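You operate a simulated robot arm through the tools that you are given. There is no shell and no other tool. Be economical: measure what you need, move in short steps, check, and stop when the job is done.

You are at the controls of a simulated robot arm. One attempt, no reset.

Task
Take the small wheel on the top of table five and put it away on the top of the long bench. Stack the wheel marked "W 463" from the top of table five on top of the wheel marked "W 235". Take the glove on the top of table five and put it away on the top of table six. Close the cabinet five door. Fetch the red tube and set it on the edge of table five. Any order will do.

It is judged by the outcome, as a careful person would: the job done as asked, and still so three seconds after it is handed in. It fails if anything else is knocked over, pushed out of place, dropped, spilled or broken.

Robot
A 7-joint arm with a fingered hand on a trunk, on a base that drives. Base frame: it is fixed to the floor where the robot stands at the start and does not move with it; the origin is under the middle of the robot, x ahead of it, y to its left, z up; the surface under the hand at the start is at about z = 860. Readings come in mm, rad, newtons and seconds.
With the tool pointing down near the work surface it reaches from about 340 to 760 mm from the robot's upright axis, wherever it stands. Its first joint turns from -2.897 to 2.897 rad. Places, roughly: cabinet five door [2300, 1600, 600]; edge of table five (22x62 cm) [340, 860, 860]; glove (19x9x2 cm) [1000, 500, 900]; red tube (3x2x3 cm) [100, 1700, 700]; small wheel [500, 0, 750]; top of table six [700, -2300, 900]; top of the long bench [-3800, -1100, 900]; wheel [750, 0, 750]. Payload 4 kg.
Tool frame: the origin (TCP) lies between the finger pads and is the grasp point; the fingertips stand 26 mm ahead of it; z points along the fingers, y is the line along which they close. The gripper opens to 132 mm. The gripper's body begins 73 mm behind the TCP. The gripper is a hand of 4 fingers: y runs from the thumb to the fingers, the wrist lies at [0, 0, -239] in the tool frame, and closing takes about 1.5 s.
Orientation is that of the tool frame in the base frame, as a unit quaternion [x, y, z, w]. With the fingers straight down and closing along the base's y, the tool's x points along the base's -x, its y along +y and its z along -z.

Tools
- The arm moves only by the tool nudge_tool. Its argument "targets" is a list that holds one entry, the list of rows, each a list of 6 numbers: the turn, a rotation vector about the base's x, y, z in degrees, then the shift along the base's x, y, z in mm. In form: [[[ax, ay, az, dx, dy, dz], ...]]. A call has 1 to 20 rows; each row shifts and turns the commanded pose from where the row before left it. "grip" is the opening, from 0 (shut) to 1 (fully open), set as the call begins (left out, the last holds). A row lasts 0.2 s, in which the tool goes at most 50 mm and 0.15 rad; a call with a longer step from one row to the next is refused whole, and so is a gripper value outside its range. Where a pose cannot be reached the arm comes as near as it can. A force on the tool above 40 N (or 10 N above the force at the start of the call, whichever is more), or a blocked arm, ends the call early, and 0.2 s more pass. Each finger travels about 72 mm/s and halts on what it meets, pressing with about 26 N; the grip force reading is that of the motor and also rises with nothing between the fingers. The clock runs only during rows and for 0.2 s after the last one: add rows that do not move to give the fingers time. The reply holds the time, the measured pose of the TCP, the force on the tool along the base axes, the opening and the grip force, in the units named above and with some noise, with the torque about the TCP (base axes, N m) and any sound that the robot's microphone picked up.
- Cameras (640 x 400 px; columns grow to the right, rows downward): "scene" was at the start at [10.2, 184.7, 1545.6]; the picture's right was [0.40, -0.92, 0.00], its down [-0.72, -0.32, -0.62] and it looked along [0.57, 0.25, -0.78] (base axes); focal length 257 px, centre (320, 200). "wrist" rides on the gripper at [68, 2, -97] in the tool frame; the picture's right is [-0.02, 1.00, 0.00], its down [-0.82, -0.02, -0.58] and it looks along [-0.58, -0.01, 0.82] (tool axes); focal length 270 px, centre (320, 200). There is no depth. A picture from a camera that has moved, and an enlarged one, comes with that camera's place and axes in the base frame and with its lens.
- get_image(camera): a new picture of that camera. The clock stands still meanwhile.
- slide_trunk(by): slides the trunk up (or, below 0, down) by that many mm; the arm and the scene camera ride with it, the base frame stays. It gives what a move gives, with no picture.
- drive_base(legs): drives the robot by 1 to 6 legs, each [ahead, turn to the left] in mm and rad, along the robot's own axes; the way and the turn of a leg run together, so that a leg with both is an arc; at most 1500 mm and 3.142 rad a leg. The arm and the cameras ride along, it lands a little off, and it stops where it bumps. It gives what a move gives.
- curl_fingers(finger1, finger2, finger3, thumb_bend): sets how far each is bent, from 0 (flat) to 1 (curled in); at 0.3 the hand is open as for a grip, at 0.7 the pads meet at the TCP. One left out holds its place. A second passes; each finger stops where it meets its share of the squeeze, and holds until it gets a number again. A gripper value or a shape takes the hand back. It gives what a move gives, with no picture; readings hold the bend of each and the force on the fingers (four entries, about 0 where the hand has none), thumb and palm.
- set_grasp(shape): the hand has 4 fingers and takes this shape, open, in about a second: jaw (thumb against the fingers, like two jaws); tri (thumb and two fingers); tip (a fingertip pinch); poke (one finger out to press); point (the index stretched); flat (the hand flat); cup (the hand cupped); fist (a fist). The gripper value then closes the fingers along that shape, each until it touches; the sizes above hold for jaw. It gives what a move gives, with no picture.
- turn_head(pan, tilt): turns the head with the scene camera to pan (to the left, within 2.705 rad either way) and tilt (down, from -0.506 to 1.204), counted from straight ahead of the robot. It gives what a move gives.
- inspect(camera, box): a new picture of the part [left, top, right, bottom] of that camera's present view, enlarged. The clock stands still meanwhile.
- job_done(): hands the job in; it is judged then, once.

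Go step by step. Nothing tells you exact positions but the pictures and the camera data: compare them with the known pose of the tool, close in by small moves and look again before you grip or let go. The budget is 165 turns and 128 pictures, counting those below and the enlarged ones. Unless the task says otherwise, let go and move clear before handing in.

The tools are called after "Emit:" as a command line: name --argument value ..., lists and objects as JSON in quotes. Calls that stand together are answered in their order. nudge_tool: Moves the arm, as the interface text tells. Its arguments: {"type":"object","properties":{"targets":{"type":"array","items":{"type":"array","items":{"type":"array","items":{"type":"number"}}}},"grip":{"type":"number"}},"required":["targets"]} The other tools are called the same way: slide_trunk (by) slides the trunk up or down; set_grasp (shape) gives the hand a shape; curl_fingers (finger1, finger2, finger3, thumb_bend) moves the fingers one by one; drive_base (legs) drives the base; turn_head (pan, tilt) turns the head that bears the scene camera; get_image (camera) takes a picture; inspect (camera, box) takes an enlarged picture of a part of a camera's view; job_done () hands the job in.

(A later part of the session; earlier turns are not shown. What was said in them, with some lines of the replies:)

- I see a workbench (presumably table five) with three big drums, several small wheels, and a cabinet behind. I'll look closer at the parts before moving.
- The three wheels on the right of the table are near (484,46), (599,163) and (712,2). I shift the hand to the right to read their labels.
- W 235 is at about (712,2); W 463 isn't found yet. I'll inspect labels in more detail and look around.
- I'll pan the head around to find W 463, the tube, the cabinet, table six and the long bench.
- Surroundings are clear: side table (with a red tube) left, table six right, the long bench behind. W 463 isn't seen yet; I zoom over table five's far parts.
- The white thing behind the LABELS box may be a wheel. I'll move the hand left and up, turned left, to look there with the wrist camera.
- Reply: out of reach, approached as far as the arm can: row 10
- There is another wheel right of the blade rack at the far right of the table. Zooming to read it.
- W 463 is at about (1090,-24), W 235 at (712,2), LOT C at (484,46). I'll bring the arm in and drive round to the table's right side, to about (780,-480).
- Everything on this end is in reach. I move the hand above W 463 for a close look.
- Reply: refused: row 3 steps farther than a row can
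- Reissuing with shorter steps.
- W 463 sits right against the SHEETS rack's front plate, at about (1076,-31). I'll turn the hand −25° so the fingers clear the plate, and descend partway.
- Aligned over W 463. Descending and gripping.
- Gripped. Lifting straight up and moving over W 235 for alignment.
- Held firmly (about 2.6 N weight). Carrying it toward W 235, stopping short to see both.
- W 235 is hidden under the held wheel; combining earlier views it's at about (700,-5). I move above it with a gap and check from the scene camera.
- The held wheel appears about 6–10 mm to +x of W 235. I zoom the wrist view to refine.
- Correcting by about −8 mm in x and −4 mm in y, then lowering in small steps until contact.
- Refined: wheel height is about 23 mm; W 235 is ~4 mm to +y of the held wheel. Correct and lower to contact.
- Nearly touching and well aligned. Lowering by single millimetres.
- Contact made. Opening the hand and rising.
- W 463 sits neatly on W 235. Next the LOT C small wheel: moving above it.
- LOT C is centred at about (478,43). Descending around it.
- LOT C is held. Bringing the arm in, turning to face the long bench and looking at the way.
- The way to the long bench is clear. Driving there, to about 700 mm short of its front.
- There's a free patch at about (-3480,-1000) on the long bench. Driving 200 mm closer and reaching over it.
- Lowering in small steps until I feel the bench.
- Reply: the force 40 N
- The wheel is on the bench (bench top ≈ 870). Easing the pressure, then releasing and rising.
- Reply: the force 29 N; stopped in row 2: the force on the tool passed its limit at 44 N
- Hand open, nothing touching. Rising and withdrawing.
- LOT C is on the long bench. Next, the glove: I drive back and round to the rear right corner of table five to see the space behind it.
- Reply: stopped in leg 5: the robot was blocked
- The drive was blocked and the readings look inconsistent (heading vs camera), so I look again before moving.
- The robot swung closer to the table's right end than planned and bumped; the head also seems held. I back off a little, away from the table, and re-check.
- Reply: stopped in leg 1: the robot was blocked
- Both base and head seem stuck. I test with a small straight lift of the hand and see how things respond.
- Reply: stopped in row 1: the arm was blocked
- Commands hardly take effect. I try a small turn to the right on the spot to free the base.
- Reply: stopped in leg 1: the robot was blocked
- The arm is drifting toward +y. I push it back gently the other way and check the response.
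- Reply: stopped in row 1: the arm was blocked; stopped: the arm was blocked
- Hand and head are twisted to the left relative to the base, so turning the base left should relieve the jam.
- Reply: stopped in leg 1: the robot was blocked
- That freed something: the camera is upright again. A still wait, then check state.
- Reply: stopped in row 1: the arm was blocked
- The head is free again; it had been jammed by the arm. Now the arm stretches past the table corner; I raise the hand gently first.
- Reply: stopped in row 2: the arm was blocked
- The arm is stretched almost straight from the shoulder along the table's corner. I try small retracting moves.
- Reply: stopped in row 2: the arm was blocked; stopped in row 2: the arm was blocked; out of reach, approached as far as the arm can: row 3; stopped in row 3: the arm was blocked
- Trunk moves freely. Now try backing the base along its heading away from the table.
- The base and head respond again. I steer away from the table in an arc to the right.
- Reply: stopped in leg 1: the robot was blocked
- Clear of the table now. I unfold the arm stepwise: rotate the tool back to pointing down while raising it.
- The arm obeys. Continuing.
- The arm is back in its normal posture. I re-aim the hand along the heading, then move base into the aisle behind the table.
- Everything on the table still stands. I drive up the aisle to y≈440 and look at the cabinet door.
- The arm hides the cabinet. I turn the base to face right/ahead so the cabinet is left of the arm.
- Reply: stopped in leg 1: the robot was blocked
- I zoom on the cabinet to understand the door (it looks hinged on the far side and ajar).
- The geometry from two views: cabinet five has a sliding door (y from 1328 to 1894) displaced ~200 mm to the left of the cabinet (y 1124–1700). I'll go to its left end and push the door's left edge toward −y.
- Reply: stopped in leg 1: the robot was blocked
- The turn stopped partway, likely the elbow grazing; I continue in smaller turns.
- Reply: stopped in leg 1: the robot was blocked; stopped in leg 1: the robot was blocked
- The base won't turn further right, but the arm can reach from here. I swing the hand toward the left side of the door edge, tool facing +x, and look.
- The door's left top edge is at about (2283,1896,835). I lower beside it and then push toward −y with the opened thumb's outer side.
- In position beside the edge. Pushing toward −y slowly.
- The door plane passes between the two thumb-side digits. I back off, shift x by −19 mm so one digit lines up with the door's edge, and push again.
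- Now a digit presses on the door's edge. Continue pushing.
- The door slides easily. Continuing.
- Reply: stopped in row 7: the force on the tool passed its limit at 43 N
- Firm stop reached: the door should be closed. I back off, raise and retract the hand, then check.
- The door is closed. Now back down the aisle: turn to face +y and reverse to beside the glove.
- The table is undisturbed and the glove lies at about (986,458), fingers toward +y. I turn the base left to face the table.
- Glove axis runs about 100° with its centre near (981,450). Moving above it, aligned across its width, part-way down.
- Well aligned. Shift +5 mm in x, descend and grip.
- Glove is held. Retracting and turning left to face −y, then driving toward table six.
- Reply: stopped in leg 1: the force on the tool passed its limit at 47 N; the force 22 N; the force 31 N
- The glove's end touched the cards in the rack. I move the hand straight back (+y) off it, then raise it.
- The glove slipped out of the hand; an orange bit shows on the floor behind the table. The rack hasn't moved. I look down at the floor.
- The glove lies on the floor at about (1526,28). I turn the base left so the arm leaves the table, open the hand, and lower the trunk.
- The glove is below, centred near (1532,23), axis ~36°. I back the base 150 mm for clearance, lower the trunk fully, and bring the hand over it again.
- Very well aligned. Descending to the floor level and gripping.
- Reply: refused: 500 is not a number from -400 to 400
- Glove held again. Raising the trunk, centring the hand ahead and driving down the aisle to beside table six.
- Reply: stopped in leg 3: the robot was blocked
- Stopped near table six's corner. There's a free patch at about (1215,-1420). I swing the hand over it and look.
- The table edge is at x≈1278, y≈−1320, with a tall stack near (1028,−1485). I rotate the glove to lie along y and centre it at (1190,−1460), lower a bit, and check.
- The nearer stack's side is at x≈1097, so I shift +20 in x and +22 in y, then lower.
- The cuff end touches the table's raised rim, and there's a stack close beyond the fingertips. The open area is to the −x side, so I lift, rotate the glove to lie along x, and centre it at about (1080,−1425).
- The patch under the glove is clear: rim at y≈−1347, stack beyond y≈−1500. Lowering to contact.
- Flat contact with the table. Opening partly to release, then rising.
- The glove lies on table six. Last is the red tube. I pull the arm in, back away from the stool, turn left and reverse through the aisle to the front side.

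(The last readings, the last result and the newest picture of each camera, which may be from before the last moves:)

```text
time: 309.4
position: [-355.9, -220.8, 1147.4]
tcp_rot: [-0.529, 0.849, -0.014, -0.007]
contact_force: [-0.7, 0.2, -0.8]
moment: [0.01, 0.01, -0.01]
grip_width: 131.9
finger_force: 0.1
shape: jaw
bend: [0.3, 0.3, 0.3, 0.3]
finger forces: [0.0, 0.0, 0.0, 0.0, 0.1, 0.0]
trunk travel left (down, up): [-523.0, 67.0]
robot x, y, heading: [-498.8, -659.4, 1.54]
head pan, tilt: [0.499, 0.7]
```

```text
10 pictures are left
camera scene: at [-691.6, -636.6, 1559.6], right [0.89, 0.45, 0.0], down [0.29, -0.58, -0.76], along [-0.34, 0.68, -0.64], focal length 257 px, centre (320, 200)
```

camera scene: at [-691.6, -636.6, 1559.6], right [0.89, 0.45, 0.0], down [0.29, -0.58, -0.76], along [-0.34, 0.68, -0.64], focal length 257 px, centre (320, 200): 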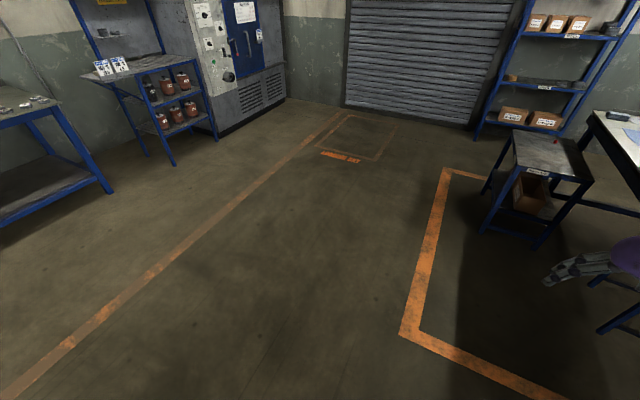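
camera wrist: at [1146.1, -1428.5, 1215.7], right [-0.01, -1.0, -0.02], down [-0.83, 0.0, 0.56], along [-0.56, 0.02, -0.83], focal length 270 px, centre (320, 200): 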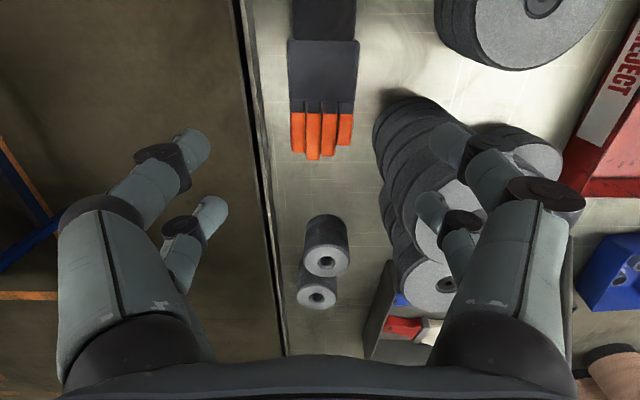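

Clear way. Driving up beside the side table.

Emit:
drive_base --legs '[[0, 0.02], [1500, 0], [620, 0]]'

Emit:
slide_trunk --by -150

Emit:
turn_head --pan -1.0 --tilt 0.8

Emit:
get_image --camera "scene"

```text
time: 320.2
position: [-356.6, 1894.4, 1146.9]
tcp_rot: [-0.546, 0.838, -0.013, -0.006]
contact_force: [0.0, -0.3, 1.2]
moment: [0.0, -0.02, -0.04]
grip_width: 132.1
finger_force: 0.0
shape: jaw
bend: [0.3, 0.3, 0.3, 0.3]
finger forces: [0.1, 0.1, 0.1, 0.0, 0.0, 0.1]
trunk travel left (down, up): [-523.0, 67.0]
robot x, y, heading: [-485.7, 1451.4, 1.579]
head pan, tilt: [0.499, 0.7]
```

```text
time: 321.9
position: [-356.7, 1894.7, 997.0]
tcp_rot: [-0.545, 0.838, -0.014, -0.007]
contact_force: [-0.8, 0.0, -0.1]
moment: [-0.01, 0.01, -0.02]
grip_width: 132.1
finger_force: 0.0
shape: jaw
bend: [0.3, 0.3, 0.3, 0.3]
finger forces: [0.0, 0.1, 0.0, 0.0, 0.1, 0.1]
trunk travel left (down, up): [-373.0, 217.0]
robot x, y, heading: [-483.9, 1446.1, 1.576]
head pan, tilt: [0.499, 0.7]
```

```text
time: 323.5
position: [-356.2, 1895.4, 998.1]
tcp_rot: [-0.546, 0.838, -0.014, -0.007]
contact_force: [-0.9, 0.7, 0.1]
moment: [0.0, 0.02, -0.02]
grip_width: 131.7
finger_force: 0.1
shape: jaw
bend: [0.3, 0.3, 0.3, 0.3]
finger forces: [0.1, 0.0, 0.0, 0.0, 0.0, 0.0]
trunk travel left (down, up): [-373.0, 217.0]
robot x, y, heading: [-484.2, 1447.1, 1.569]
head pan, tilt: [-1.0, 0.799]
```

```text
9 pictures are left
camera scene: at [-568.6, 1435.4, 1401.4], right [0.54, -0.84, 0.0], down [-0.6, -0.39, -0.7], along [0.59, 0.38, -0.72], focal length 257 px, centre (320, 200)
```

scene: 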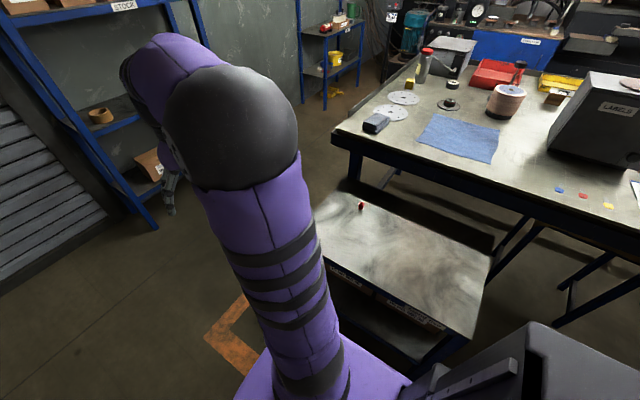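

The cabinet is visibly closed. The red tube is at about (55,1630) on the side table; I bring the hand over it.

Emit:
nudge_tool --targets '[[[0, 0, -8.2, 36, -26, 0], [0, 0, -8.2, 36, -26, 0], [0, 0, -8.2, 36, -26, 0], [0, 0, -8.2, 36, -26, 0], [0, 0, -8.2, 36, -26, 0], [0, 0, -8.2, 36, -26, 0], [0, 0, -8.2, 36, -26, 0], [0, 0, -8.2, 36, -27, 0], [0, 0, 0, 36, -27, -15], [0, 0, 0, 36, -28, -15], [0, 0, 0, 0, 0, -45], [0, 0, 0, 0, 0, 0]]]'

Emit:
get_image --camera "wrist"

```text
time: 326.1
position: [3.0, 1630.4, 921.1]
tcp_rot: [-0.004, 1.0, -0.008, -0.014]
contact_force: [-0.2, -0.3, 0.4]
moment: [0.0, 0.01, 0.04]
grip_width: 131.7
finger_force: 0.0
shape: jaw
bend: [0.3, 0.3, 0.3, 0.3]
finger forces: [0.0, 0.1, 0.0, 0.1, 0.1, 0.1]
trunk travel left (down, up): [-373.0, 217.0]
robot x, y, heading: [-483.0, 1447.4, 1.576]
head pan, tilt: [-1.0, 0.799]
```

```text
8 pictures are left
camera wrist: at [-63.8, 1631.5, 1019.4], right [0.02, 1.0, -0.02], down [0.83, 0.0, 0.56], along [0.56, -0.02, -0.83], focal length 270 px, centre (320, 200)
```

wrist: 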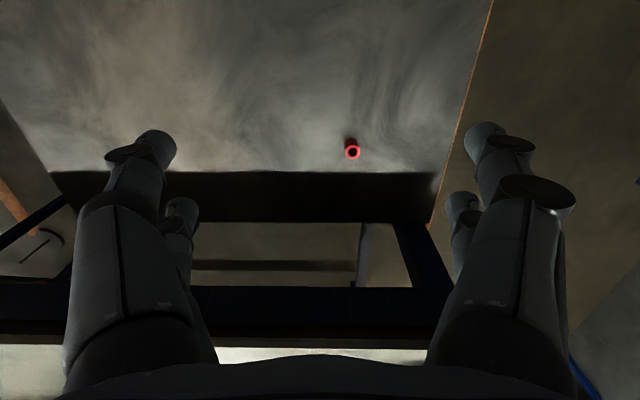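

The tube stands at about (64,1662). Moving above it and down partway.

Emit:
nudge_tool --targets '[[[0, 0, 0, 35, 18, 0], [0, 0, 0, 26, 14, -20], [0, 0, 0, 0, 0, -45], [0, 0, 0, 0, 0, -45], [0, 0, 0, 0, 0, -30], [0, 0, 0, 0, 0, 0]]]'

Emit:
get_image --camera "wrist"

```text
time: 327.5
position: [63.9, 1664.1, 780.6]
tcp_rot: [-0.004, 1.0, -0.008, -0.012]
contact_force: [-0.4, 0.1, 0.3]
moment: [-0.05, -0.03, -0.03]
grip_width: 131.7
finger_force: 0.1
shape: jaw
bend: [0.3, 0.3, 0.3, 0.3]
finger forces: [0.0, 0.0, 0.0, 0.0, 0.0, 0.1]
trunk travel left (down, up): [-373.0, 217.0]
robot x, y, heading: [-481.4, 1450.8, 1.57]
head pan, tilt: [-1.0, 0.799]
```

```text
7 pictures are left
camera wrist: at [-2.4, 1665.9, 879.8], right [0.02, 1.0, -0.02], down [0.83, 0.0, 0.56], along [0.56, -0.02, -0.83], focal length 270 px, centre (320, 200)
```

wrist: 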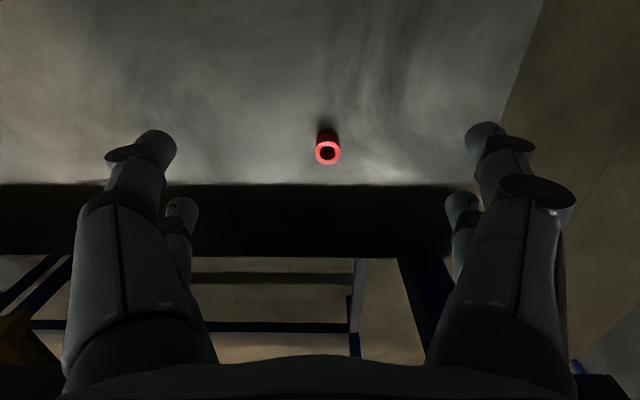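

Triangulating two wrist views, the tube's top is at about (92,1668,664). Shift and descend nearer.

Emit:
nudge_tool --targets '[[[0, 0, 0, 28, 4, -20], [0, 0, 0, 0, 0, -40], [0, 0, 0, 0, 0, -30], [0, 0, 0, 0, 0, 0]]]'

Emit:
get_image --camera "wrist"

```text
time: 328.5
position: [91.5, 1666.6, 692.2]
tcp_rot: [-0.004, 1.0, -0.008, -0.013]
contact_force: [-0.3, 0.1, 1.1]
moment: [0.01, 0.01, 0.02]
grip_width: 131.8
finger_force: 0.1
shape: jaw
bend: [0.3, 0.3, 0.3, 0.3]
finger forces: [0.1, 0.0, 0.0, 0.1, 0.0, 0.0]
trunk travel left (down, up): [-373.0, 217.0]
robot x, y, heading: [-486.1, 1450.1, 1.572]
head pan, tilt: [-1.0, 0.799]
```

```text
6 pictures are left
camera wrist: at [25.5, 1669.3, 790.7], right [0.02, 1.0, -0.02], down [0.83, 0.0, 0.56], along [0.56, -0.02, -0.83], focal length 270 px, centre (320, 200)
```

wrist: 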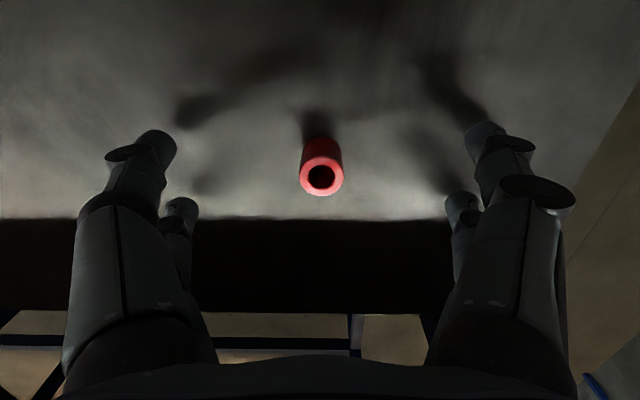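

The tube is centred between the digits. Descend 26 mm and grip.

Emit:
nudge_tool --targets '[[[0, 0, 0, 1, 1, -12], [0, 0, 0, 0, 0, -8], [0, 0, 0, 0, 0, -4], [0, 0, 0, 0, 0, -2], [0, 0, 0, 0, 0, 0]]]'

Emit:
nudge_tool --targets '[[[0, 0, 0, 0, 0, 0], [0, 0, 0, 0, 0, 0], [0, 0, 0, 0, 0, 0], [0, 0, 0, 0, 0, 0], [0, 0, 0, 0, 0, 0], [0, 0, 0, 0, 0, 0], [0, 0, 0, 0, 0, 0], [0, 0, 0, 0, 0, 0]]]' --grip 0

```text
time: 329.1
position: [94.5, 1665.9, 683.8]
tcp_rot: [-0.005, 1.0, -0.007, -0.008]
contact_force: [-6.0, -3.3, 19.5]
moment: [0.97, 0.1, 0.33]
grip_width: 131.9
finger_force: 0.2
shape: jaw
bend: [0.29, 0.29, 0.3, 0.3]
finger forces: [7.9, 8.5, 1.9, 0.1, 1.0, 0.0]
trunk travel left (down, up): [-373.0, 217.0]
robot x, y, heading: [-482.9, 1451.3, 1.573]
head pan, tilt: [-1.0, 0.799]
stopped in row 2: the force on the tool passed its limit at 48 N (the readings are from after the stop); the commanded pose is now the measured one
```

```text
time: 329.5
position: [100.4, 1669.1, 685.5]
tcp_rot: [-0.005, 1.0, -0.005, -0.004]
contact_force: [0.2, -0.9, 2.0]
moment: [-0.04, 0.07, 0.03]
grip_width: 12.0
finger_force: 26.5
shape: jaw
bend: [0.76, 0.75, 0.75, 0.72]
finger forces: [0.0, 0.1, 0.1, 0.0, 0.0, 0.0]
trunk travel left (down, up): [-373.0, 217.0]
robot x, y, heading: [-485.3, 1448.9, 1.571]
head pan, tilt: [-1.0, 0.799]
stopped in row 1: the force on the tool passed its limit at 47 N (the readings are from after the stop); the commanded pose is now the measured one
```

The table is higher than estimated (~658) and the fingers closed on nothing; I look.

Emit:
get_image --camera "wrist"

```text
5 pictures are left
camera wrist: at [31.7, 1670.8, 782.2], right [0.02, 1.0, -0.01], down [0.82, -0.01, 0.57], along [0.57, -0.02, -0.82], focal length 270 px, centre (320, 200)
```

wrist: 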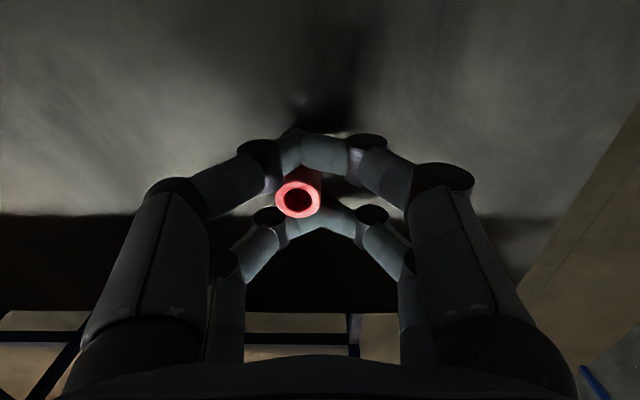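

The tube stands in the gap between the two digit pairs. I open, shift so the rear pair lines up with the tube, and close again.

Emit:
nudge_tool --targets '[[[0, 0, 0, 0, 0, 1], [0, 0, 0, 0, 0, 1], [0, 0, 0, 0, 0, 0], [0, 0, 0, 0, 0, 0], [0, 0, 0, 0, 0, 0], [0, 0, 0, 0, 0, 0], [0, 0, 0, 0, 0, 0], [0, 0, 0, -8, -4, 0], [0, 0, 0, -8, -4, 0], [0, 0, 0, -8, -2, 0], [0, 0, 0, 0, 0, 0]]]' --grip 1

Emit:
nudge_tool --targets '[[[0, 0, 0, 0, 0, 0], [0, 0, 0, 0, 0, 0], [0, 0, 0, 0, 0, 0], [0, 0, 0, 0, 0, 0], [0, 0, 0, 0, 0, 0], [0, 0, 0, 0, 0, 0], [0, 0, 0, 0, 0, 0], [0, 0, 0, 0, 0, 0]]]' --grip 0

```text
time: 331.9
position: [76.9, 1659.9, 688.0]
tcp_rot: [-0.005, 1.0, -0.006, -0.004]
contact_force: [0.2, 0.1, 1.3]
moment: [0.01, 0.0, -0.01]
grip_width: 131.9
finger_force: 0.2
shape: jaw
bend: [0.3, 0.3, 0.3, 0.3]
finger forces: [0.0, 0.1, 0.0, 0.0, 0.0, 0.1]
trunk travel left (down, up): [-373.0, 217.0]
robot x, y, heading: [-483.5, 1451.6, 1.576]
head pan, tilt: [-1.0, 0.799]
```

```text
time: 333.7
position: [76.2, 1660.7, 688.5]
tcp_rot: [-0.005, 1.0, -0.005, -0.003]
contact_force: [0.5, 0.6, -1.2]
moment: [0.01, 0.01, 0.0]
grip_width: 0.1
finger_force: 26.1
shape: jaw
bend: [0.67, 0.72, 0.72, 0.7]
finger forces: [0.0, 19.4, 21.0, 0.0, 0.1, 0.1]
trunk travel left (down, up): [-373.0, 217.0]
robot x, y, heading: [-484.6, 1450.3, 1.572]
head pan, tilt: [-1.0, 0.799]
```

Fingers 2 and 3 now squeeze the tube (~20 N). Lifting and checking.

Emit:
nudge_tool --targets '[[[0, 0, 0, 0, 0, 10], [0, 0, 0, 0, 0, 20], [0, 0, 0, -5, 0, 40], [0, 0, 0, -10, 0, 45], [0, 0, 0, -10, 0, 45], [0, 0, 0, -10, 0, 45]]]'

Emit:
slide_trunk --by 150

Emit:
get_image --camera "wrist"

```text
time: 335.1
position: [42.8, 1658.5, 893.2]
tcp_rot: [-0.005, 1.0, -0.005, -0.003]
contact_force: [0.0, 0.3, -1.0]
moment: [-0.02, 0.03, 0.01]
grip_width: 0.0
finger_force: 26.4
shape: jaw
bend: [0.67, 0.72, 0.72, 0.7]
finger forces: [0.0, 19.4, 20.9, 0.0, 0.1, 0.1]
trunk travel left (down, up): [-373.0, 217.0]
robot x, y, heading: [-484.0, 1450.4, 1.575]
head pan, tilt: [-1.0, 0.799]
```

```text
time: 336.8
position: [42.5, 1659.0, 1043.2]
tcp_rot: [-0.004, 1.0, -0.005, -0.002]
contact_force: [-0.3, 0.1, -0.1]
moment: [0.0, -0.01, 0.03]
grip_width: 0.0
finger_force: 26.8
shape: jaw
bend: [0.67, 0.72, 0.72, 0.7]
finger forces: [0.0, 19.5, 20.9, 0.0, 0.1, 0.0]
trunk travel left (down, up): [-523.0, 67.0]
robot x, y, heading: [-482.0, 1448.1, 1.567]
head pan, tilt: [-1.0, 0.799]
```

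```text
4 pictures are left
camera wrist: at [-25.6, 1660.4, 1140.3], right [0.02, 1.0, -0.01], down [0.82, -0.01, 0.57], along [0.57, -0.02, -0.82], focal length 270 px, centre (320, 200)
```

wrist: 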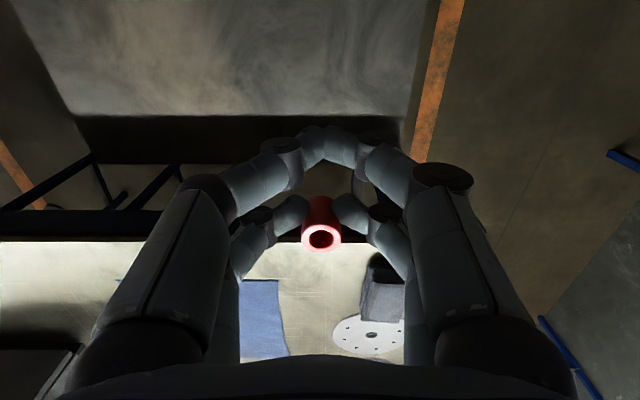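

The tube is held upright. I drive back to in front of the batch-list area of table five.

Emit:
drive_base --legs '[[0, 0.2], [-600, 0]]'

Emit:
turn_head --pan -1.0 --tilt 0.9

Emit:
get_image --camera "scene"

```text
time: 339.9
position: [37.7, 1500.4, 1042.9]
tcp_rot: [-0.118, 0.993, -0.005, -0.002]
contact_force: [0.3, 0.6, 1.1]
moment: [-0.06, -0.06, 0.04]
grip_width: 0.0
finger_force: 26.2
shape: jaw
bend: [0.67, 0.72, 0.72, 0.7]
finger forces: [0.0, 19.9, 21.0, 0.2, 0.0, 0.1]
trunk travel left (down, up): [-523.0, 67.0]
robot x, y, heading: [-433.8, 1173.7, 1.868]
head pan, tilt: [-1.0, 0.799]
stopped in leg 2: the robot was blocked; the commanded pose is now the measured one
```

```text
time: 340.6
position: [38.1, 1500.0, 1042.2]
tcp_rot: [-0.117, 0.993, -0.004, -0.002]
contact_force: [0.5, 0.0, -0.1]
moment: [-0.01, 0.0, -0.01]
grip_width: 0.1
finger_force: 26.0
shape: jaw
bend: [0.67, 0.72, 0.72, 0.7]
finger forces: [0.0, 19.9, 21.0, 0.1, 0.1, 0.1]
trunk travel left (down, up): [-523.0, 67.0]
robot x, y, heading: [-436.6, 1177.3, 1.868]
head pan, tilt: [-1.0, 0.901]
```

```text
3 pictures are left
camera scene: at [-515.5, 1133.6, 1543.5], right [0.76, -0.65, 0.0], down [-0.51, -0.6, -0.62], along [0.4, 0.47, -0.78], focal length 257 px, centre (320, 200)
```

scene: 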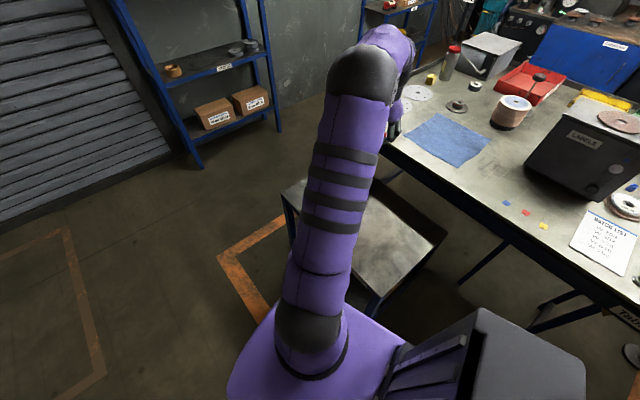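

The base nudged up against something and stopped, but the table edge is in reach from here. Free spot: about (255,960), between the plugs (x≈300, y≥1009) and the paper. I move the hand there.

Emit:
nudge_tool --targets '[[[0, 0, -6.8, 15, -41, 0], [0, 0, -6.7, 15, -41, 0], [0, 0, 0, 15, -41, 0], [0, 0, 0, 15, -41, 0], [0, 0, 0, 15, -41, 0], [0, 0, 0, 15, -41, 0], [0, 0, 0, 15, -41, 0], [0, 0, 0, 15, -42, 0], [0, 0, 0, 15, -42, 0], [0, 0, 0, 15, -42, 0], [0, 0, 0, 15, -42, 0], [0, 0, 0, 15, -42, 0], [0, 0, 0, 14, -43, 0], [0, 0, 0, 0, 0, -40], [0, 0, 0, 0, 0, -40], [0, 0, 0, 0, 0, -30], [0, 0, 0, 0, 0, 0]]]'

Emit:
get_image --camera "wrist"

```text
time: 344.2
position: [179.2, 991.8, 918.8]
tcp_rot: [0.001, 1.0, -0.004, -0.003]
contact_force: [-0.2, 0.0, 0.1]
moment: [0.01, 0.0, -0.05]
grip_width: 0.0
finger_force: 26.0
shape: jaw
bend: [0.67, 0.73, 0.72, 0.7]
finger forces: [0.0, 19.7, 19.3, 0.0, 0.2, 0.0]
out of reach, approached as far as the arm can: row 11, 12, 13
trunk travel left (down, up): [-523.0, 67.0]
robot x, y, heading: [-434.4, 1179.2, 1.862]
head pan, tilt: [-1.0, 0.901]
```

```text
2 pictures are left
camera wrist: at [110.5, 992.8, 1017.2], right [0.03, 1.0, -0.01], down [0.82, -0.02, 0.57], along [0.57, -0.02, -0.82], focal length 270 px, centre (320, 200)
```

wrist: 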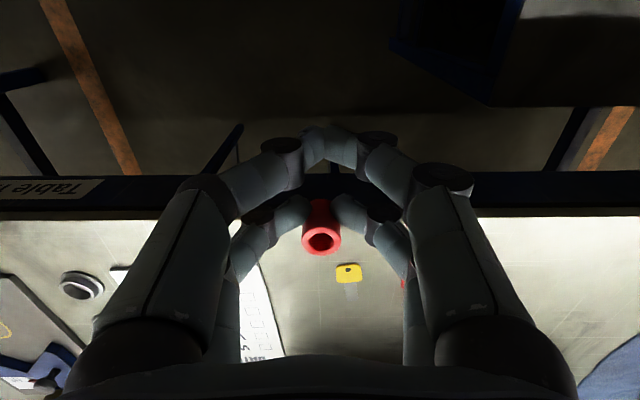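

Tube is just above the table's front edge line. I extend the remaining ~53 mm in x now that the hand is lower.

Emit:
nudge_tool --targets '[[[0, 0, 0, 15, -9, 0], [0, 0, 0, 15, -9, 0], [0, 0, 0, 15, -9, 0], [0, 0, 0, 8, -5, 0], [0, 0, 0, 0, 0, 0]]]'

```text
time: 345.4
position: [195.1, 976.4, 917.8]
tcp_rot: [0.001, 1.0, -0.004, -0.003]
contact_force: [-0.5, 0.1, -0.2]
moment: [-0.04, -0.02, 0.0]
grip_width: 0.0
finger_force: 26.1
shape: jaw
bend: [0.67, 0.73, 0.73, 0.7]
finger forces: [0.0, 19.5, 18.3, 0.0, 0.0, 0.1]
out of reach, approached as far as the arm can: row 2, 3, 4
trunk travel left (down, up): [-523.0, 67.0]
robot x, y, heading: [-440.9, 1179.0, 1.871]
head pan, tilt: [-1.0, 0.901]
```

Reach falls short here. I lift and retract a little, then re-park the base closer to table five, clear of the side table.

Emit:
nudge_tool --targets '[[[0, 0, 0, 0, 0, 40], [0, 0, 0, -20, 0, 40], [0, 0, 0, -20, 0, 30], [0, 0, 0, -20, 0, 0]]]'

Emit:
drive_base --legs '[[120, 0], [0, -0.297]]'

```text
time: 346.4
position: [163.1, 963.7, 1037.5]
tcp_rot: [-0.001, 1.0, -0.005, -0.004]
contact_force: [-0.2, -0.1, -0.4]
moment: [0.0, 0.03, -0.02]
grip_width: 0.0
finger_force: 25.8
shape: jaw
bend: [0.67, 0.74, 0.74, 0.7]
finger forces: [0.0, 0.0, 0.1, 0.0, 0.0, 0.0]
out of reach, approached as far as the arm can: row 1, 2, 3, 4
trunk travel left (down, up): [-523.0, 67.0]
robot x, y, heading: [-434.0, 1176.0, 1.867]
head pan, tilt: [-1.0, 0.901]
```

```text
time: 348.7
position: [37.8, 912.5, 1035.9]
tcp_rot: [0.15, 0.989, -0.003, -0.004]
contact_force: [0.3, -0.1, -0.6]
moment: [0.01, 0.0, 0.02]
grip_width: 0.0
finger_force: 26.0
shape: jaw
bend: [0.67, 0.74, 0.74, 0.7]
finger forces: [0.0, 0.0, 0.1, 0.1, 0.1, 0.0]
trunk travel left (down, up): [-523.0, 67.0]
robot x, y, heading: [-473.5, 1291.4, 1.561]
head pan, tilt: [-1.0, 0.901]
```

The grip force vanished during the lift: the tube has slipped, near (215,976) at the table's edge. With two pictures left I place the wrist camera to view both the edge and the floor there.

Emit:
nudge_tool --targets '[[[0, 0, 6, -10, 22, -10], [0, 0, 6, -10, 22, -10], [0, 0, 5.3, -10, 23, -10], [0, 0, 0, 0, 0, 0]]]'

Emit:
get_image --camera "wrist"

```text
time: 349.7
position: [60.5, 936.4, 1026.1]
tcp_rot: [-0.001, 1.0, -0.003, -0.004]
contact_force: [0.3, 0.7, 0.3]
moment: [0.01, -0.02, 0.01]
grip_width: 0.1
finger_force: 26.1
shape: jaw
bend: [0.67, 0.74, 0.74, 0.7]
finger forces: [0.1, 0.0, 0.1, 0.0, 0.0, 0.0]
out of reach, approached as far as the arm can: row 1, 2, 3
trunk travel left (down, up): [-523.0, 67.0]
robot x, y, heading: [-475.6, 1289.7, 1.56]
head pan, tilt: [-1.0, 0.901]
```

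```text
1 pictures are left
camera wrist: at [-6.3, 938.4, 1123.4], right [0.02, 1.0, -0.01], down [0.82, -0.01, 0.57], along [0.57, -0.02, -0.82], focal length 270 px, centre (320, 200)
```

wrist: 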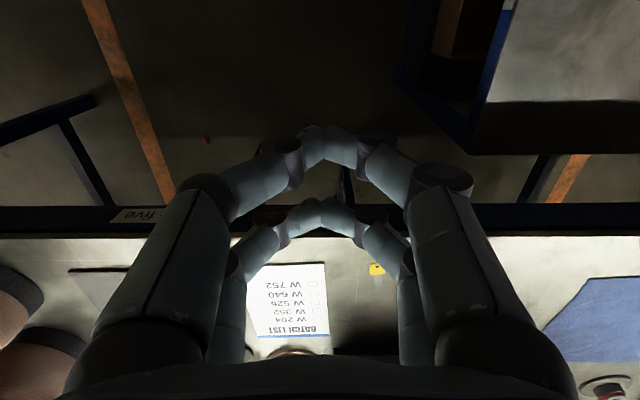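

The tube is on the floor under table five, seen as a red spot near (442,423). I'll try to recover it: first bring the (empty) hand round to the robot's front, then reposition the base facing the table.

Emit:
nudge_tool --targets '[[[0, 0, 0, -10, 42, 0], [0, 0, 0, -10, 42, 0], [0, 0, 0, -10, 42, 0], [0, 0, 0, -10, 42, 0], [0, 0, 0, -10, 42, 0], [0, 0, 0, -10, 42, 0], [0, 0, 0, -10, 42, 0], [0, 0, 0, -10, 42, 0], [0, 0, 0, -10, 42, 0], [0, 0, 0, -10, 42, 0], [0, 0, 0, -10, 42, 0], [0, 0, 0, -10, 42, 0], [0, 0, 0, -10, 42, 0]]]'

Emit:
nudge_tool --targets '[[[0, 0, 8, -36, 21, 0], [0, 0, 8, -36, 21, 0], [0, 0, 8, -36, 21, 0], [0, 0, 8, -36, 21, 0], [0, 0, 8, -36, 21, 0], [0, 0, 8, -36, 21, 0], [0, 0, 8, -36, 21, 0], [0, 0, 8, -36, 21, 0], [0, 0, 8, -36, 21, 0], [0, 0, 8, -36, 21, 0], [0, 0, 8, -36, 21, 0]]]' --grip 1

Emit:
turn_head --pan 0.5 --tilt 0.9

Emit:
drive_base --legs '[[-868, 0], [0, 1.57], [0, 1.57], [0, 1.57]]'

```text
time: 352.5
position: [169.1, 1389.4, 1117.6]
tcp_rot: [-0.001, 1.0, -0.004, -0.005]
contact_force: [0.3, 0.4, -0.1]
moment: [0.01, 0.01, -0.03]
grip_width: 0.0
finger_force: 25.9
shape: jaw
bend: [0.67, 0.74, 0.74, 0.7]
finger forces: [0.0, 0.1, 0.1, 0.0, 0.1, 0.0]
out of reach, approached as far as the arm can: row 1, 2, 3, 4, 5, 6, 7, 8, 9, 10, 11, 12, 13
trunk travel left (down, up): [-523.0, 67.0]
robot x, y, heading: [-470.4, 1291.3, 1.561]
head pan, tilt: [-1.0, 0.901]
```

```text
time: 354.9
position: [-86.2, 1629.1, 1154.3]
tcp_rot: [-0.672, 0.741, -0.007, -0.004]
contact_force: [0.9, 0.2, -1.0]
moment: [0.04, 0.0, -0.02]
grip_width: 131.4
finger_force: 0.1
shape: jaw
bend: [0.3, 0.3, 0.3, 0.3]
finger forces: [0.0, 0.0, 0.1, 0.0, 0.0, 0.1]
out of reach, approached as far as the arm can: row 1, 2, 3, 4, 5
trunk travel left (down, up): [-523.0, 67.0]
robot x, y, heading: [-474.6, 1291.8, 1.569]
head pan, tilt: [-1.0, 0.901]
```

```text
time: 356.5
position: [-85.3, 1629.6, 1154.3]
tcp_rot: [-0.671, 0.741, -0.007, -0.004]
contact_force: [-0.2, 0.2, -0.1]
moment: [-0.01, -0.01, -0.02]
grip_width: 132.1
finger_force: 0.1
shape: jaw
bend: [0.3, 0.3, 0.3, 0.3]
finger forces: [0.0, 0.0, 0.0, 0.0, 0.0, 0.0]
trunk travel left (down, up): [-523.0, 67.0]
robot x, y, heading: [-472.9, 1291.9, 1.566]
head pan, tilt: [0.499, 0.901]
```

```text
time: 373.8
position: [-149.4, 31.1, 1153.3]
tcp_rot: [0.062, 0.998, -0.002, -0.009]
contact_force: [0.0, 0.1, -0.7]
moment: [0.02, -0.03, 0.01]
grip_width: 131.9
finger_force: 0.1
shape: jaw
bend: [0.3, 0.3, 0.3, 0.3]
finger forces: [0.0, 0.1, 0.1, 0.0, 0.1, 0.0]
trunk travel left (down, up): [-523.0, 67.0]
robot x, y, heading: [-475.3, 420.0, -0.025]
head pan, tilt: [0.499, 0.901]
```

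Base faces the table. I bring the hand ahead and lower trunk and arm in front of the table.

Emit:
nudge_tool --targets '[[[0, 0, 3, 17, 39, 0], [0, 0, 4, 17, 39, 0], [0, 0, 0, 17, 39, 0], [0, 0, 0, 17, 39, 0], [0, 0, 0, 17, 39, 0], [0, 0, 0, 17, 39, 0], [0, 0, 0, 17, 39, 0], [0, 0, 0, 17, 39, 0], [0, 0, 0, 17, 39, 0], [0, 0, 0, 17, 39, 0]]]'

Emit:
slide_trunk --by -400

Emit:
slide_trunk --by -120

Emit:
nudge_tool --targets '[[[0, 0, 0, 0, 0, -45], [0, 0, 0, 0, 0, -46], [0, 0, 0, 0, 0, -46], [0, 0, 0, 0, 0, -46], [0, 0, 0, 0, 0, -46], [0, 0, 0, 0, 0, -46], [0, 0, 0, 0, 0, -46], [0, 0, 0, 0, 0, -46], [0, 0, 0, 0, 0, -46], [0, 0, 0, 0, 0, -46], [0, 0, 0, 0, 0, -46]]]'

```text
time: 376.0
position: [21.1, 421.6, 1151.5]
tcp_rot: [0.0, 1.0, -0.003, -0.008]
contact_force: [0.2, -0.2, 0.5]
moment: [0.02, 0.01, -0.03]
grip_width: 131.9
finger_force: 0.1
shape: jaw
bend: [0.3, 0.3, 0.3, 0.3]
finger forces: [0.0, 0.0, 0.0, 0.1, 0.0, 0.0]
trunk travel left (down, up): [-523.0, 67.0]
robot x, y, heading: [-480.3, 423.6, -0.024]
head pan, tilt: [0.499, 0.901]
```

```text
time: 379.8
position: [21.2, 421.2, 753.4]
tcp_rot: [0.0, 1.0, -0.003, -0.008]
contact_force: [0.2, -0.4, 0.3]
moment: [-0.02, 0.01, 0.01]
grip_width: 132.2
finger_force: 0.0
shape: jaw
bend: [0.3, 0.3, 0.3, 0.3]
finger forces: [0.1, 0.0, 0.0, 0.0, 0.1, 0.0]
trunk travel left (down, up): [-123.0, 467.0]
robot x, y, heading: [-485.3, 422.1, -0.031]
head pan, tilt: [0.499, 0.901]
```

```text
time: 381.3
position: [20.5, 420.6, 632.5]
tcp_rot: [0.0, 1.0, -0.002, -0.008]
contact_force: [-0.2, -0.9, 0.3]
moment: [0.02, 0.0, -0.01]
grip_width: 131.9
finger_force: 0.1
shape: jaw
bend: [0.3, 0.3, 0.3, 0.3]
finger forces: [0.0, 0.0, 0.1, 0.1, 0.0, 0.1]
trunk travel left (down, up): [-3.0, 587.0]
robot x, y, heading: [-476.8, 422.7, -0.03]
head pan, tilt: [0.499, 0.901]
```

```text
time: 383.7
position: [21.5, 420.4, 126.8]
tcp_rot: [0.0, 1.0, -0.003, -0.007]
contact_force: [0.5, -0.2, 0.5]
moment: [0.0, -0.02, -0.01]
grip_width: 132.1
finger_force: 0.0
shape: jaw
bend: [0.3, 0.3, 0.3, 0.3]
finger forces: [0.0, 0.0, 0.0, 0.1, 0.1, 0.1]
trunk travel left (down, up): [-3.0, 587.0]
robot x, y, heading: [-477.3, 423.4, -0.028]
head pan, tilt: [0.499, 0.901]
```

Driving forward so the hand passes under the table front, then the last picture.

Emit:
drive_base --legs '[[300, 0]]'

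Emit:
get_image --camera "wrist"

```text
time: 385.7
position: [311.4, 409.8, 126.9]
tcp_rot: [0.001, 1.0, -0.003, -0.008]
contact_force: [-0.2, 0.5, 0.4]
moment: [0.01, 0.02, 0.05]
grip_width: 131.8
finger_force: 0.0
shape: jaw
bend: [0.3, 0.3, 0.3, 0.3]
finger forces: [0.0, 0.1, 0.1, 0.0, 0.0, 0.0]
trunk travel left (down, up): [-3.0, 587.0]
robot x, y, heading: [-194.0, 415.5, -0.034]
head pan, tilt: [0.499, 0.901]
```

```text
0 pictures are left
camera wrist: at [245.2, 412.0, 224.7], right [0.03, 1.0, -0.01], down [0.82, -0.02, 0.57], along [0.56, -0.02, -0.82], focal length 270 px, centre (320, 200)
```

wrist: 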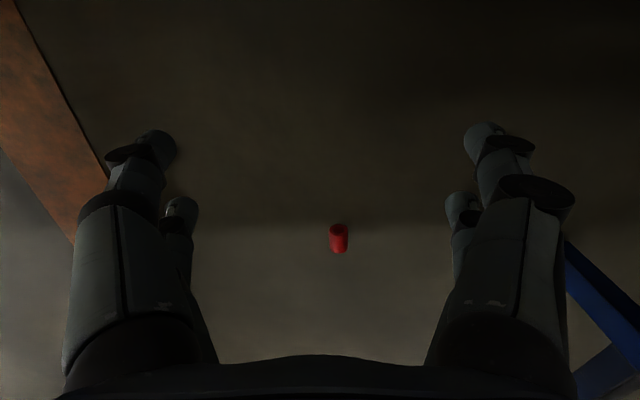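

The tube lies along x at about (443,427), right where expected. I move so the rear digit pair straddles its middle, and descend carefully.

Emit:
nudge_tool --targets '[[[0, 0, 0, 30, 5, 0], [0, 0, 0, 40, 6, 0], [0, 0, 0, 40, 6, 0], [0, 0, 0, 0, 0, -40], [0, 0, 0, 0, 0, -35], [0, 0, 0, 0, 0, -15], [0, 0, 0, 0, 0, -5], [0, 0, 0, 0, 0, 0]]]'

```text
time: 387.5
position: [422.3, 427.6, 31.2]
tcp_rot: [0.002, 1.0, -0.003, -0.007]
contact_force: [0.1, -0.3, 1.2]
moment: [0.01, -0.01, 0.0]
grip_width: 132.1
finger_force: 0.0
shape: jaw
bend: [0.3, 0.3, 0.3, 0.3]
finger forces: [0.1, 0.0, 0.1, 0.0, 0.1, 0.1]
trunk travel left (down, up): [-3.0, 587.0]
robot x, y, heading: [-183.6, 412.5, -0.031]
head pan, tilt: [0.499, 0.901]
```

Emit:
nudge_tool --targets '[[[0, 0, 0, 0, 0, -2], [0, 0, 0, 0, 0, 0], [0, 0, 0, 0, 0, 0], [0, 0, 0, 0, 0, 0], [0, 0, 0, 0, 0, 0], [0, 0, 0, 0, 0, 0], [0, 0, 0, 0, 0, 0], [0, 0, 0, 0, 0, 0], [0, 0, 0, 0, 0, 0], [0, 0, 0, 0, 0, 0]]]' --grip 0

```text
time: 389.7
position: [422.3, 427.7, 29.8]
tcp_rot: [0.001, 1.0, -0.002, -0.008]
contact_force: [-0.3, 0.0, 0.0]
moment: [-0.02, 0.01, 0.0]
grip_width: 0.1
finger_force: 26.5
shape: jaw
bend: [0.61, 0.72, 0.72, 0.7]
finger forces: [0.0, 22.0, 21.6, 0.0, 0.0, 0.0]
trunk travel left (down, up): [-3.0, 587.0]
robot x, y, heading: [-187.1, 410.6, -0.028]
head pan, tilt: [0.499, 0.901]
```

Gripped (22 N on digits 2 and 3). Lifting slightly, then reversing straight out from under the table.

Emit:
nudge_tool --targets '[[[0, 0, 0, 0, 0, 10], [0, 0, 0, 0, 0, 20], [0, 0, 0, 0, 0, 30], [0, 0, 0, 0, 0, 20], [0, 0, 0, 0, 0, 0]]]'

Emit:
drive_base --legs '[[-450, 0]]'

```text
time: 390.9
position: [422.2, 428.8, 109.1]
tcp_rot: [0.002, 1.0, -0.002, -0.008]
contact_force: [0.3, 1.2, -0.1]
moment: [0.01, -0.02, -0.03]
grip_width: 0.0
finger_force: 26.0
shape: jaw
bend: [0.61, 0.72, 0.72, 0.7]
finger forces: [0.0, 22.1, 21.6, 0.1, 0.1, 0.0]
trunk travel left (down, up): [-3.0, 587.0]
robot x, y, heading: [-189.7, 415.4, -0.028]
head pan, tilt: [0.499, 0.901]
```

```text
time: 393.7
position: [-37.8, 446.1, 109.3]
tcp_rot: [-0.001, 1.0, -0.002, -0.008]
contact_force: [0.1, 0.5, 0.0]
moment: [-0.04, -0.04, 0.0]
grip_width: 0.2
finger_force: 26.2
shape: jaw
bend: [0.61, 0.72, 0.72, 0.7]
finger forces: [0.1, 22.0, 21.6, 0.0, 0.0, 0.0]
trunk travel left (down, up): [-3.0, 587.0]
robot x, y, heading: [-646.0, 425.8, -0.025]
head pan, tilt: [0.499, 0.901]
```

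Still held. Raising arm and trunk gently, then driving to a spot facing the table's front edge.

Emit:
nudge_tool --targets '[[[0, 0, 0, -5, 0, 30], [0, 0, 0, -8, 0, 42], [0, 0, 0, -8, 0, 42], [0, 0, 0, -8, 0, 42], [0, 0, 0, -8, 0, 42], [0, 0, 0, -8, 0, 42], [0, 0, 0, -8, 0, 42], [0, 0, 0, -8, 0, 42], [0, 0, 0, -8, 0, 42], [0, 0, 0, -8, 0, 40]]]'

Emit:
slide_trunk --by 400

Emit:
slide_trunk --by 120

Emit:
drive_base --legs '[[0, 0.985], [550, 0]]'

```text
time: 395.9
position: [-114.1, 447.9, 516.3]
tcp_rot: [-0.002, 1.0, -0.003, -0.008]
contact_force: [0.1, -0.6, -0.2]
moment: [-0.01, 0.01, 0.04]
grip_width: 0.0
finger_force: 25.6
shape: jaw
bend: [0.61, 0.72, 0.72, 0.7]
finger forces: [0.0, 22.0, 21.7, 0.1, 0.0, 0.1]
trunk travel left (down, up): [-3.0, 587.0]
robot x, y, heading: [-646.7, 425.5, -0.02]
head pan, tilt: [0.499, 0.901]
```

```text
time: 399.7
position: [-112.6, 447.2, 916.9]
tcp_rot: [-0.001, 1.0, -0.002, -0.008]
contact_force: [1.1, 0.9, 0.7]
moment: [-0.01, 0.02, -0.01]
grip_width: 0.0
finger_force: 25.8
shape: jaw
bend: [0.61, 0.72, 0.72, 0.7]
finger forces: [0.0, 22.1, 21.6, 0.1, 0.1, 0.0]
trunk travel left (down, up): [-403.0, 187.0]
robot x, y, heading: [-646.3, 429.7, -0.024]
head pan, tilt: [0.499, 0.901]
```

```text
time: 401.2
position: [-112.9, 447.0, 1035.9]
tcp_rot: [-0.002, 1.0, -0.002, -0.008]
contact_force: [-0.3, -0.2, 0.2]
moment: [-0.02, 0.02, -0.03]
grip_width: 0.0
finger_force: 25.7
shape: jaw
bend: [0.61, 0.72, 0.72, 0.7]
finger forces: [0.0, 22.1, 21.6, 0.1, 0.1, 0.1]
trunk travel left (down, up): [-523.0, 67.0]
robot x, y, heading: [-646.5, 425.6, -0.024]
head pan, tilt: [0.499, 0.901]
```

```text
time: 407.1
position: [-54.1, 1331.6, 1036.4]
tcp_rot: [-0.474, 0.881, -0.006, -0.005]
contact_force: [0.3, 0.2, -1.1]
moment: [-0.02, -0.01, 0.05]
grip_width: 0.1
finger_force: 26.2
shape: jaw
bend: [0.61, 0.72, 0.72, 0.7]
finger forces: [0.0, 22.1, 21.6, 0.1, 0.0, 0.1]
trunk travel left (down, up): [-523.0, 67.0]
robot x, y, heading: [-330.2, 877.5, 0.961]
head pan, tilt: [0.499, 0.901]
```

Holding steady. Moving the hand over the free spot at the edge, tool turned square.

Emit:
nudge_tool --targets '[[[0, 0, -8.1, 23.7, -30.5, 0], [0, 0, -8.1, 23.7, -30.5, 0], [0, 0, -8.1, 23.7, -30.5, 0], [0, 0, -8.1, 23.7, -30.5, 0], [0, 0, -8.1, 23.7, -30.5, 0], [0, 0, -8.1, 23.7, -30.5, 0], [0, 0, -7.9, 23.7, -30.5, 0], [0, 0, 0, 23.7, -30.5, 0], [0, 0, 0, 23.7, -30.5, 0], [0, 0, 0, 23.7, -30.5, 0], [0, 0, 0, 23.7, -30.5, 0], [0, 0, 0, 23.5, -30.5, 0], [0, 0, 0, 0, 0, 0]]]'

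```text
time: 409.9
position: [232.2, 966.6, 1033.8]
tcp_rot: [0.0, 1.0, -0.003, -0.008]
contact_force: [0.3, -0.4, 0.3]
moment: [0.05, 0.01, 0.0]
grip_width: 0.0
finger_force: 26.0
shape: jaw
bend: [0.61, 0.72, 0.72, 0.7]
finger forces: [0.0, 22.1, 21.7, 0.0, 0.1, 0.1]
trunk travel left (down, up): [-523.0, 67.0]
robot x, y, heading: [-330.0, 875.6, 0.963]
head pan, tilt: [0.499, 0.901]
```

Lowering to just above the table, then feeling for contact.

Emit:
nudge_tool --targets '[[[0, 0, 0, 0, 0, -40], [0, 0, 0, 0, 0, -40], [0, 0, 0, 0, 0, -35], [0, 0, 0, 0, 0, -15], [0, 0, 0, 0, 0, -5], [0, 0, 0, 0, 0, -2], [0, 0, 0, 0, 0, -2], [0, 0, 0, 0, 0, 0]]]'

Emit:
nudge_tool --targets '[[[0, 0, 0, 0, 0, -1.5], [0, 0, 0, 0, 0, -1], [0, 0, 0, 0, 0, -1], [0, 0, 0, 0, 0, 0]]]'

```text
time: 411.7
position: [228.7, 965.1, 897.9]
tcp_rot: [-0.001, 1.0, -0.003, -0.008]
contact_force: [0.0, 0.1, -0.6]
moment: [0.01, -0.01, 0.03]
grip_width: 0.2
finger_force: 26.0
shape: jaw
bend: [0.61, 0.72, 0.72, 0.7]
finger forces: [0.1, 22.0, 21.6, 0.1, 0.1, 0.1]
trunk travel left (down, up): [-523.0, 67.0]
robot x, y, heading: [-332.8, 876.7, 0.958]
head pan, tilt: [0.499, 0.901]
```

```text
time: 412.7
position: [229.4, 965.2, 893.8]
tcp_rot: [-0.001, 1.0, -0.002, -0.008]
contact_force: [0.8, -0.8, 0.2]
moment: [0.04, -0.01, 0.01]
grip_width: 0.0
finger_force: 26.2
shape: jaw
bend: [0.61, 0.72, 0.72, 0.7]
finger forces: [0.0, 22.0, 21.5, 0.0, 0.0, 0.1]
trunk travel left (down, up): [-523.0, 67.0]
robot x, y, heading: [-335.8, 875.5, 0.959]
head pan, tilt: [0.499, 0.901]
```

Emit:
nudge_tool --targets '[[[0, 0, 0, 0, 0, -1], [0, 0, 0, 0, 0, -1], [0, 0, 0, 0, 0, -1], [0, 0, 0, 0, 0, 0]]]'

```text
time: 413.7
position: [230.1, 966.7, 891.2]
tcp_rot: [-0.001, 1.0, -0.002, -0.009]
contact_force: [0.1, -0.1, -0.9]
moment: [0.02, 0.0, -0.01]
grip_width: 0.0
finger_force: 26.4
shape: jaw
bend: [0.61, 0.72, 0.72, 0.7]
finger forces: [0.1, 22.0, 21.6, 0.0, 0.1, 0.0]
trunk travel left (down, up): [-523.0, 67.0]
robot x, y, heading: [-333.8, 872.5, 0.962]
head pan, tilt: [0.499, 0.901]
```

Emit:
nudge_tool --targets '[[[0, 0, 0, 0, 0, -1], [0, 0, 0, 0, 0, -1], [0, 0, 0, 0, 0, -1], [0, 0, 0, 0, 0, 0]]]'

```text
time: 414.7
position: [230.3, 965.3, 888.8]
tcp_rot: [-0.001, 1.0, -0.002, -0.006]
contact_force: [0.6, 0.6, 14.7]
moment: [0.02, -0.28, 0.03]
grip_width: 0.0
finger_force: 26.8
shape: jaw
bend: [0.61, 0.73, 0.72, 0.7]
finger forces: [0.1, 28.4, 28.0, 0.0, 0.0, 0.1]
trunk travel left (down, up): [-523.0, 67.0]
robot x, y, heading: [-332.0, 878.7, 0.961]
head pan, tilt: [0.499, 0.901]
```

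The tube rests on the table (contact at the tube's position). Easing 1 mm and opening gradually.

Emit:
nudge_tool --targets '[[[0, 0, 0, 0, 0, 0.7], [0, 0, 0, 0, 0, 0], [0, 0, 0, 0, 0, 0]]]' --grip 0.15

Emit:
nudge_tool --targets '[[[0, 0, 0, 0, 0, 0], [0, 0, 0, 0, 0, 0], [0, 0, 0, 0, 0, 0], [0, 0, 0, 0, 0, 0]]]' --grip 0.5

Emit:
nudge_tool --targets '[[[0, 0, 0, 0, 0, 10], [0, 0, 0, 0, 0, 30], [0, 0, 0, 0, 0, 45], [0, 0, 0, 0, 0, 45], [0, 0, 0, -20, 0, 30], [0, 0, 0, -30, 20, 0], [0, 0, 0, -30, 20, 0], [0, 0, 0, -30, 20, 0], [0, 0, 0, -30, 20, 0]]]'

```text
time: 415.5
position: [228.7, 964.2, 886.8]
tcp_rot: [-0.001, 1.0, -0.003, -0.009]
contact_force: [-0.4, -0.6, 3.1]
moment: [0.01, -0.04, 0.03]
grip_width: 20.1
finger_force: 0.0
shape: jaw
bend: [0.73, 0.73, 0.73, 0.7]
finger forces: [0.1, 2.3, 2.0, 0.0, 0.0, 0.1]
trunk travel left (down, up): [-523.0, 67.0]
robot x, y, heading: [-330.6, 876.7, 0.96]
head pan, tilt: [0.499, 0.901]
```

```text
time: 416.5
position: [229.4, 965.4, 888.1]
tcp_rot: [-0.001, 1.0, -0.003, -0.007]
contact_force: [-0.1, -1.4, 1.5]
moment: [0.02, -0.02, 0.01]
grip_width: 65.1
finger_force: 0.0
shape: jaw
bend: [0.73, 0.73, 0.73, 0.7]
finger forces: [0.0, 1.1, 0.1, 0.0, 0.0, 0.1]
trunk travel left (down, up): [-523.0, 67.0]
robot x, y, heading: [-330.5, 875.3, 0.959]
head pan, tilt: [0.499, 0.901]
```

```text
time: 418.5
position: [88.7, 1046.8, 1048.7]
tcp_rot: [0.0, 1.0, -0.003, -0.009]
contact_force: [-0.6, 0.0, -0.3]
moment: [0.02, -0.03, 0.0]
grip_width: 65.6
finger_force: 0.0
shape: jaw
bend: [0.73, 0.73, 0.73, 0.7]
finger forces: [0.0, 0.0, 0.2, 0.1, 0.0, 0.0]
trunk travel left (down, up): [-523.0, 67.0]
robot x, y, heading: [-335.0, 876.8, 0.96]
head pan, tilt: [0.499, 0.901]
```

The fingers read no load after the release and the hand is clear. No pictures are left to check with, so I hand in.

Emit:
job_done

```text
The job is handed in.
```

I handed the job in with all five tasks carried out, but I dropped two items along the way and could not check the tube's final position because I had no pictures left.

- **Small wheel (LOT C):** on the top of the long bench.
- **Wheel W 463:** stacked on W 235, well aligned.
- **Cabinet five door:** slid shut, and later pictures show it closed.
- **Glove:** on the top of table six. It fell to the floor once, when I bumped it against the card rack on table five, and I picked it up again.
- **Red tube:** on the edge of table five at about (252, 966). It slipped from the hand once and rolled under the table, and I recovered it. I judged the final placement only by force: it pressed on the table before I let go, and the fingers read no load afterwards.

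The base also bumped table five, probably a yellow stool, and probably the side table. Table five looked undisturbed in later pictures. I did not check whether the stool or side table moved.
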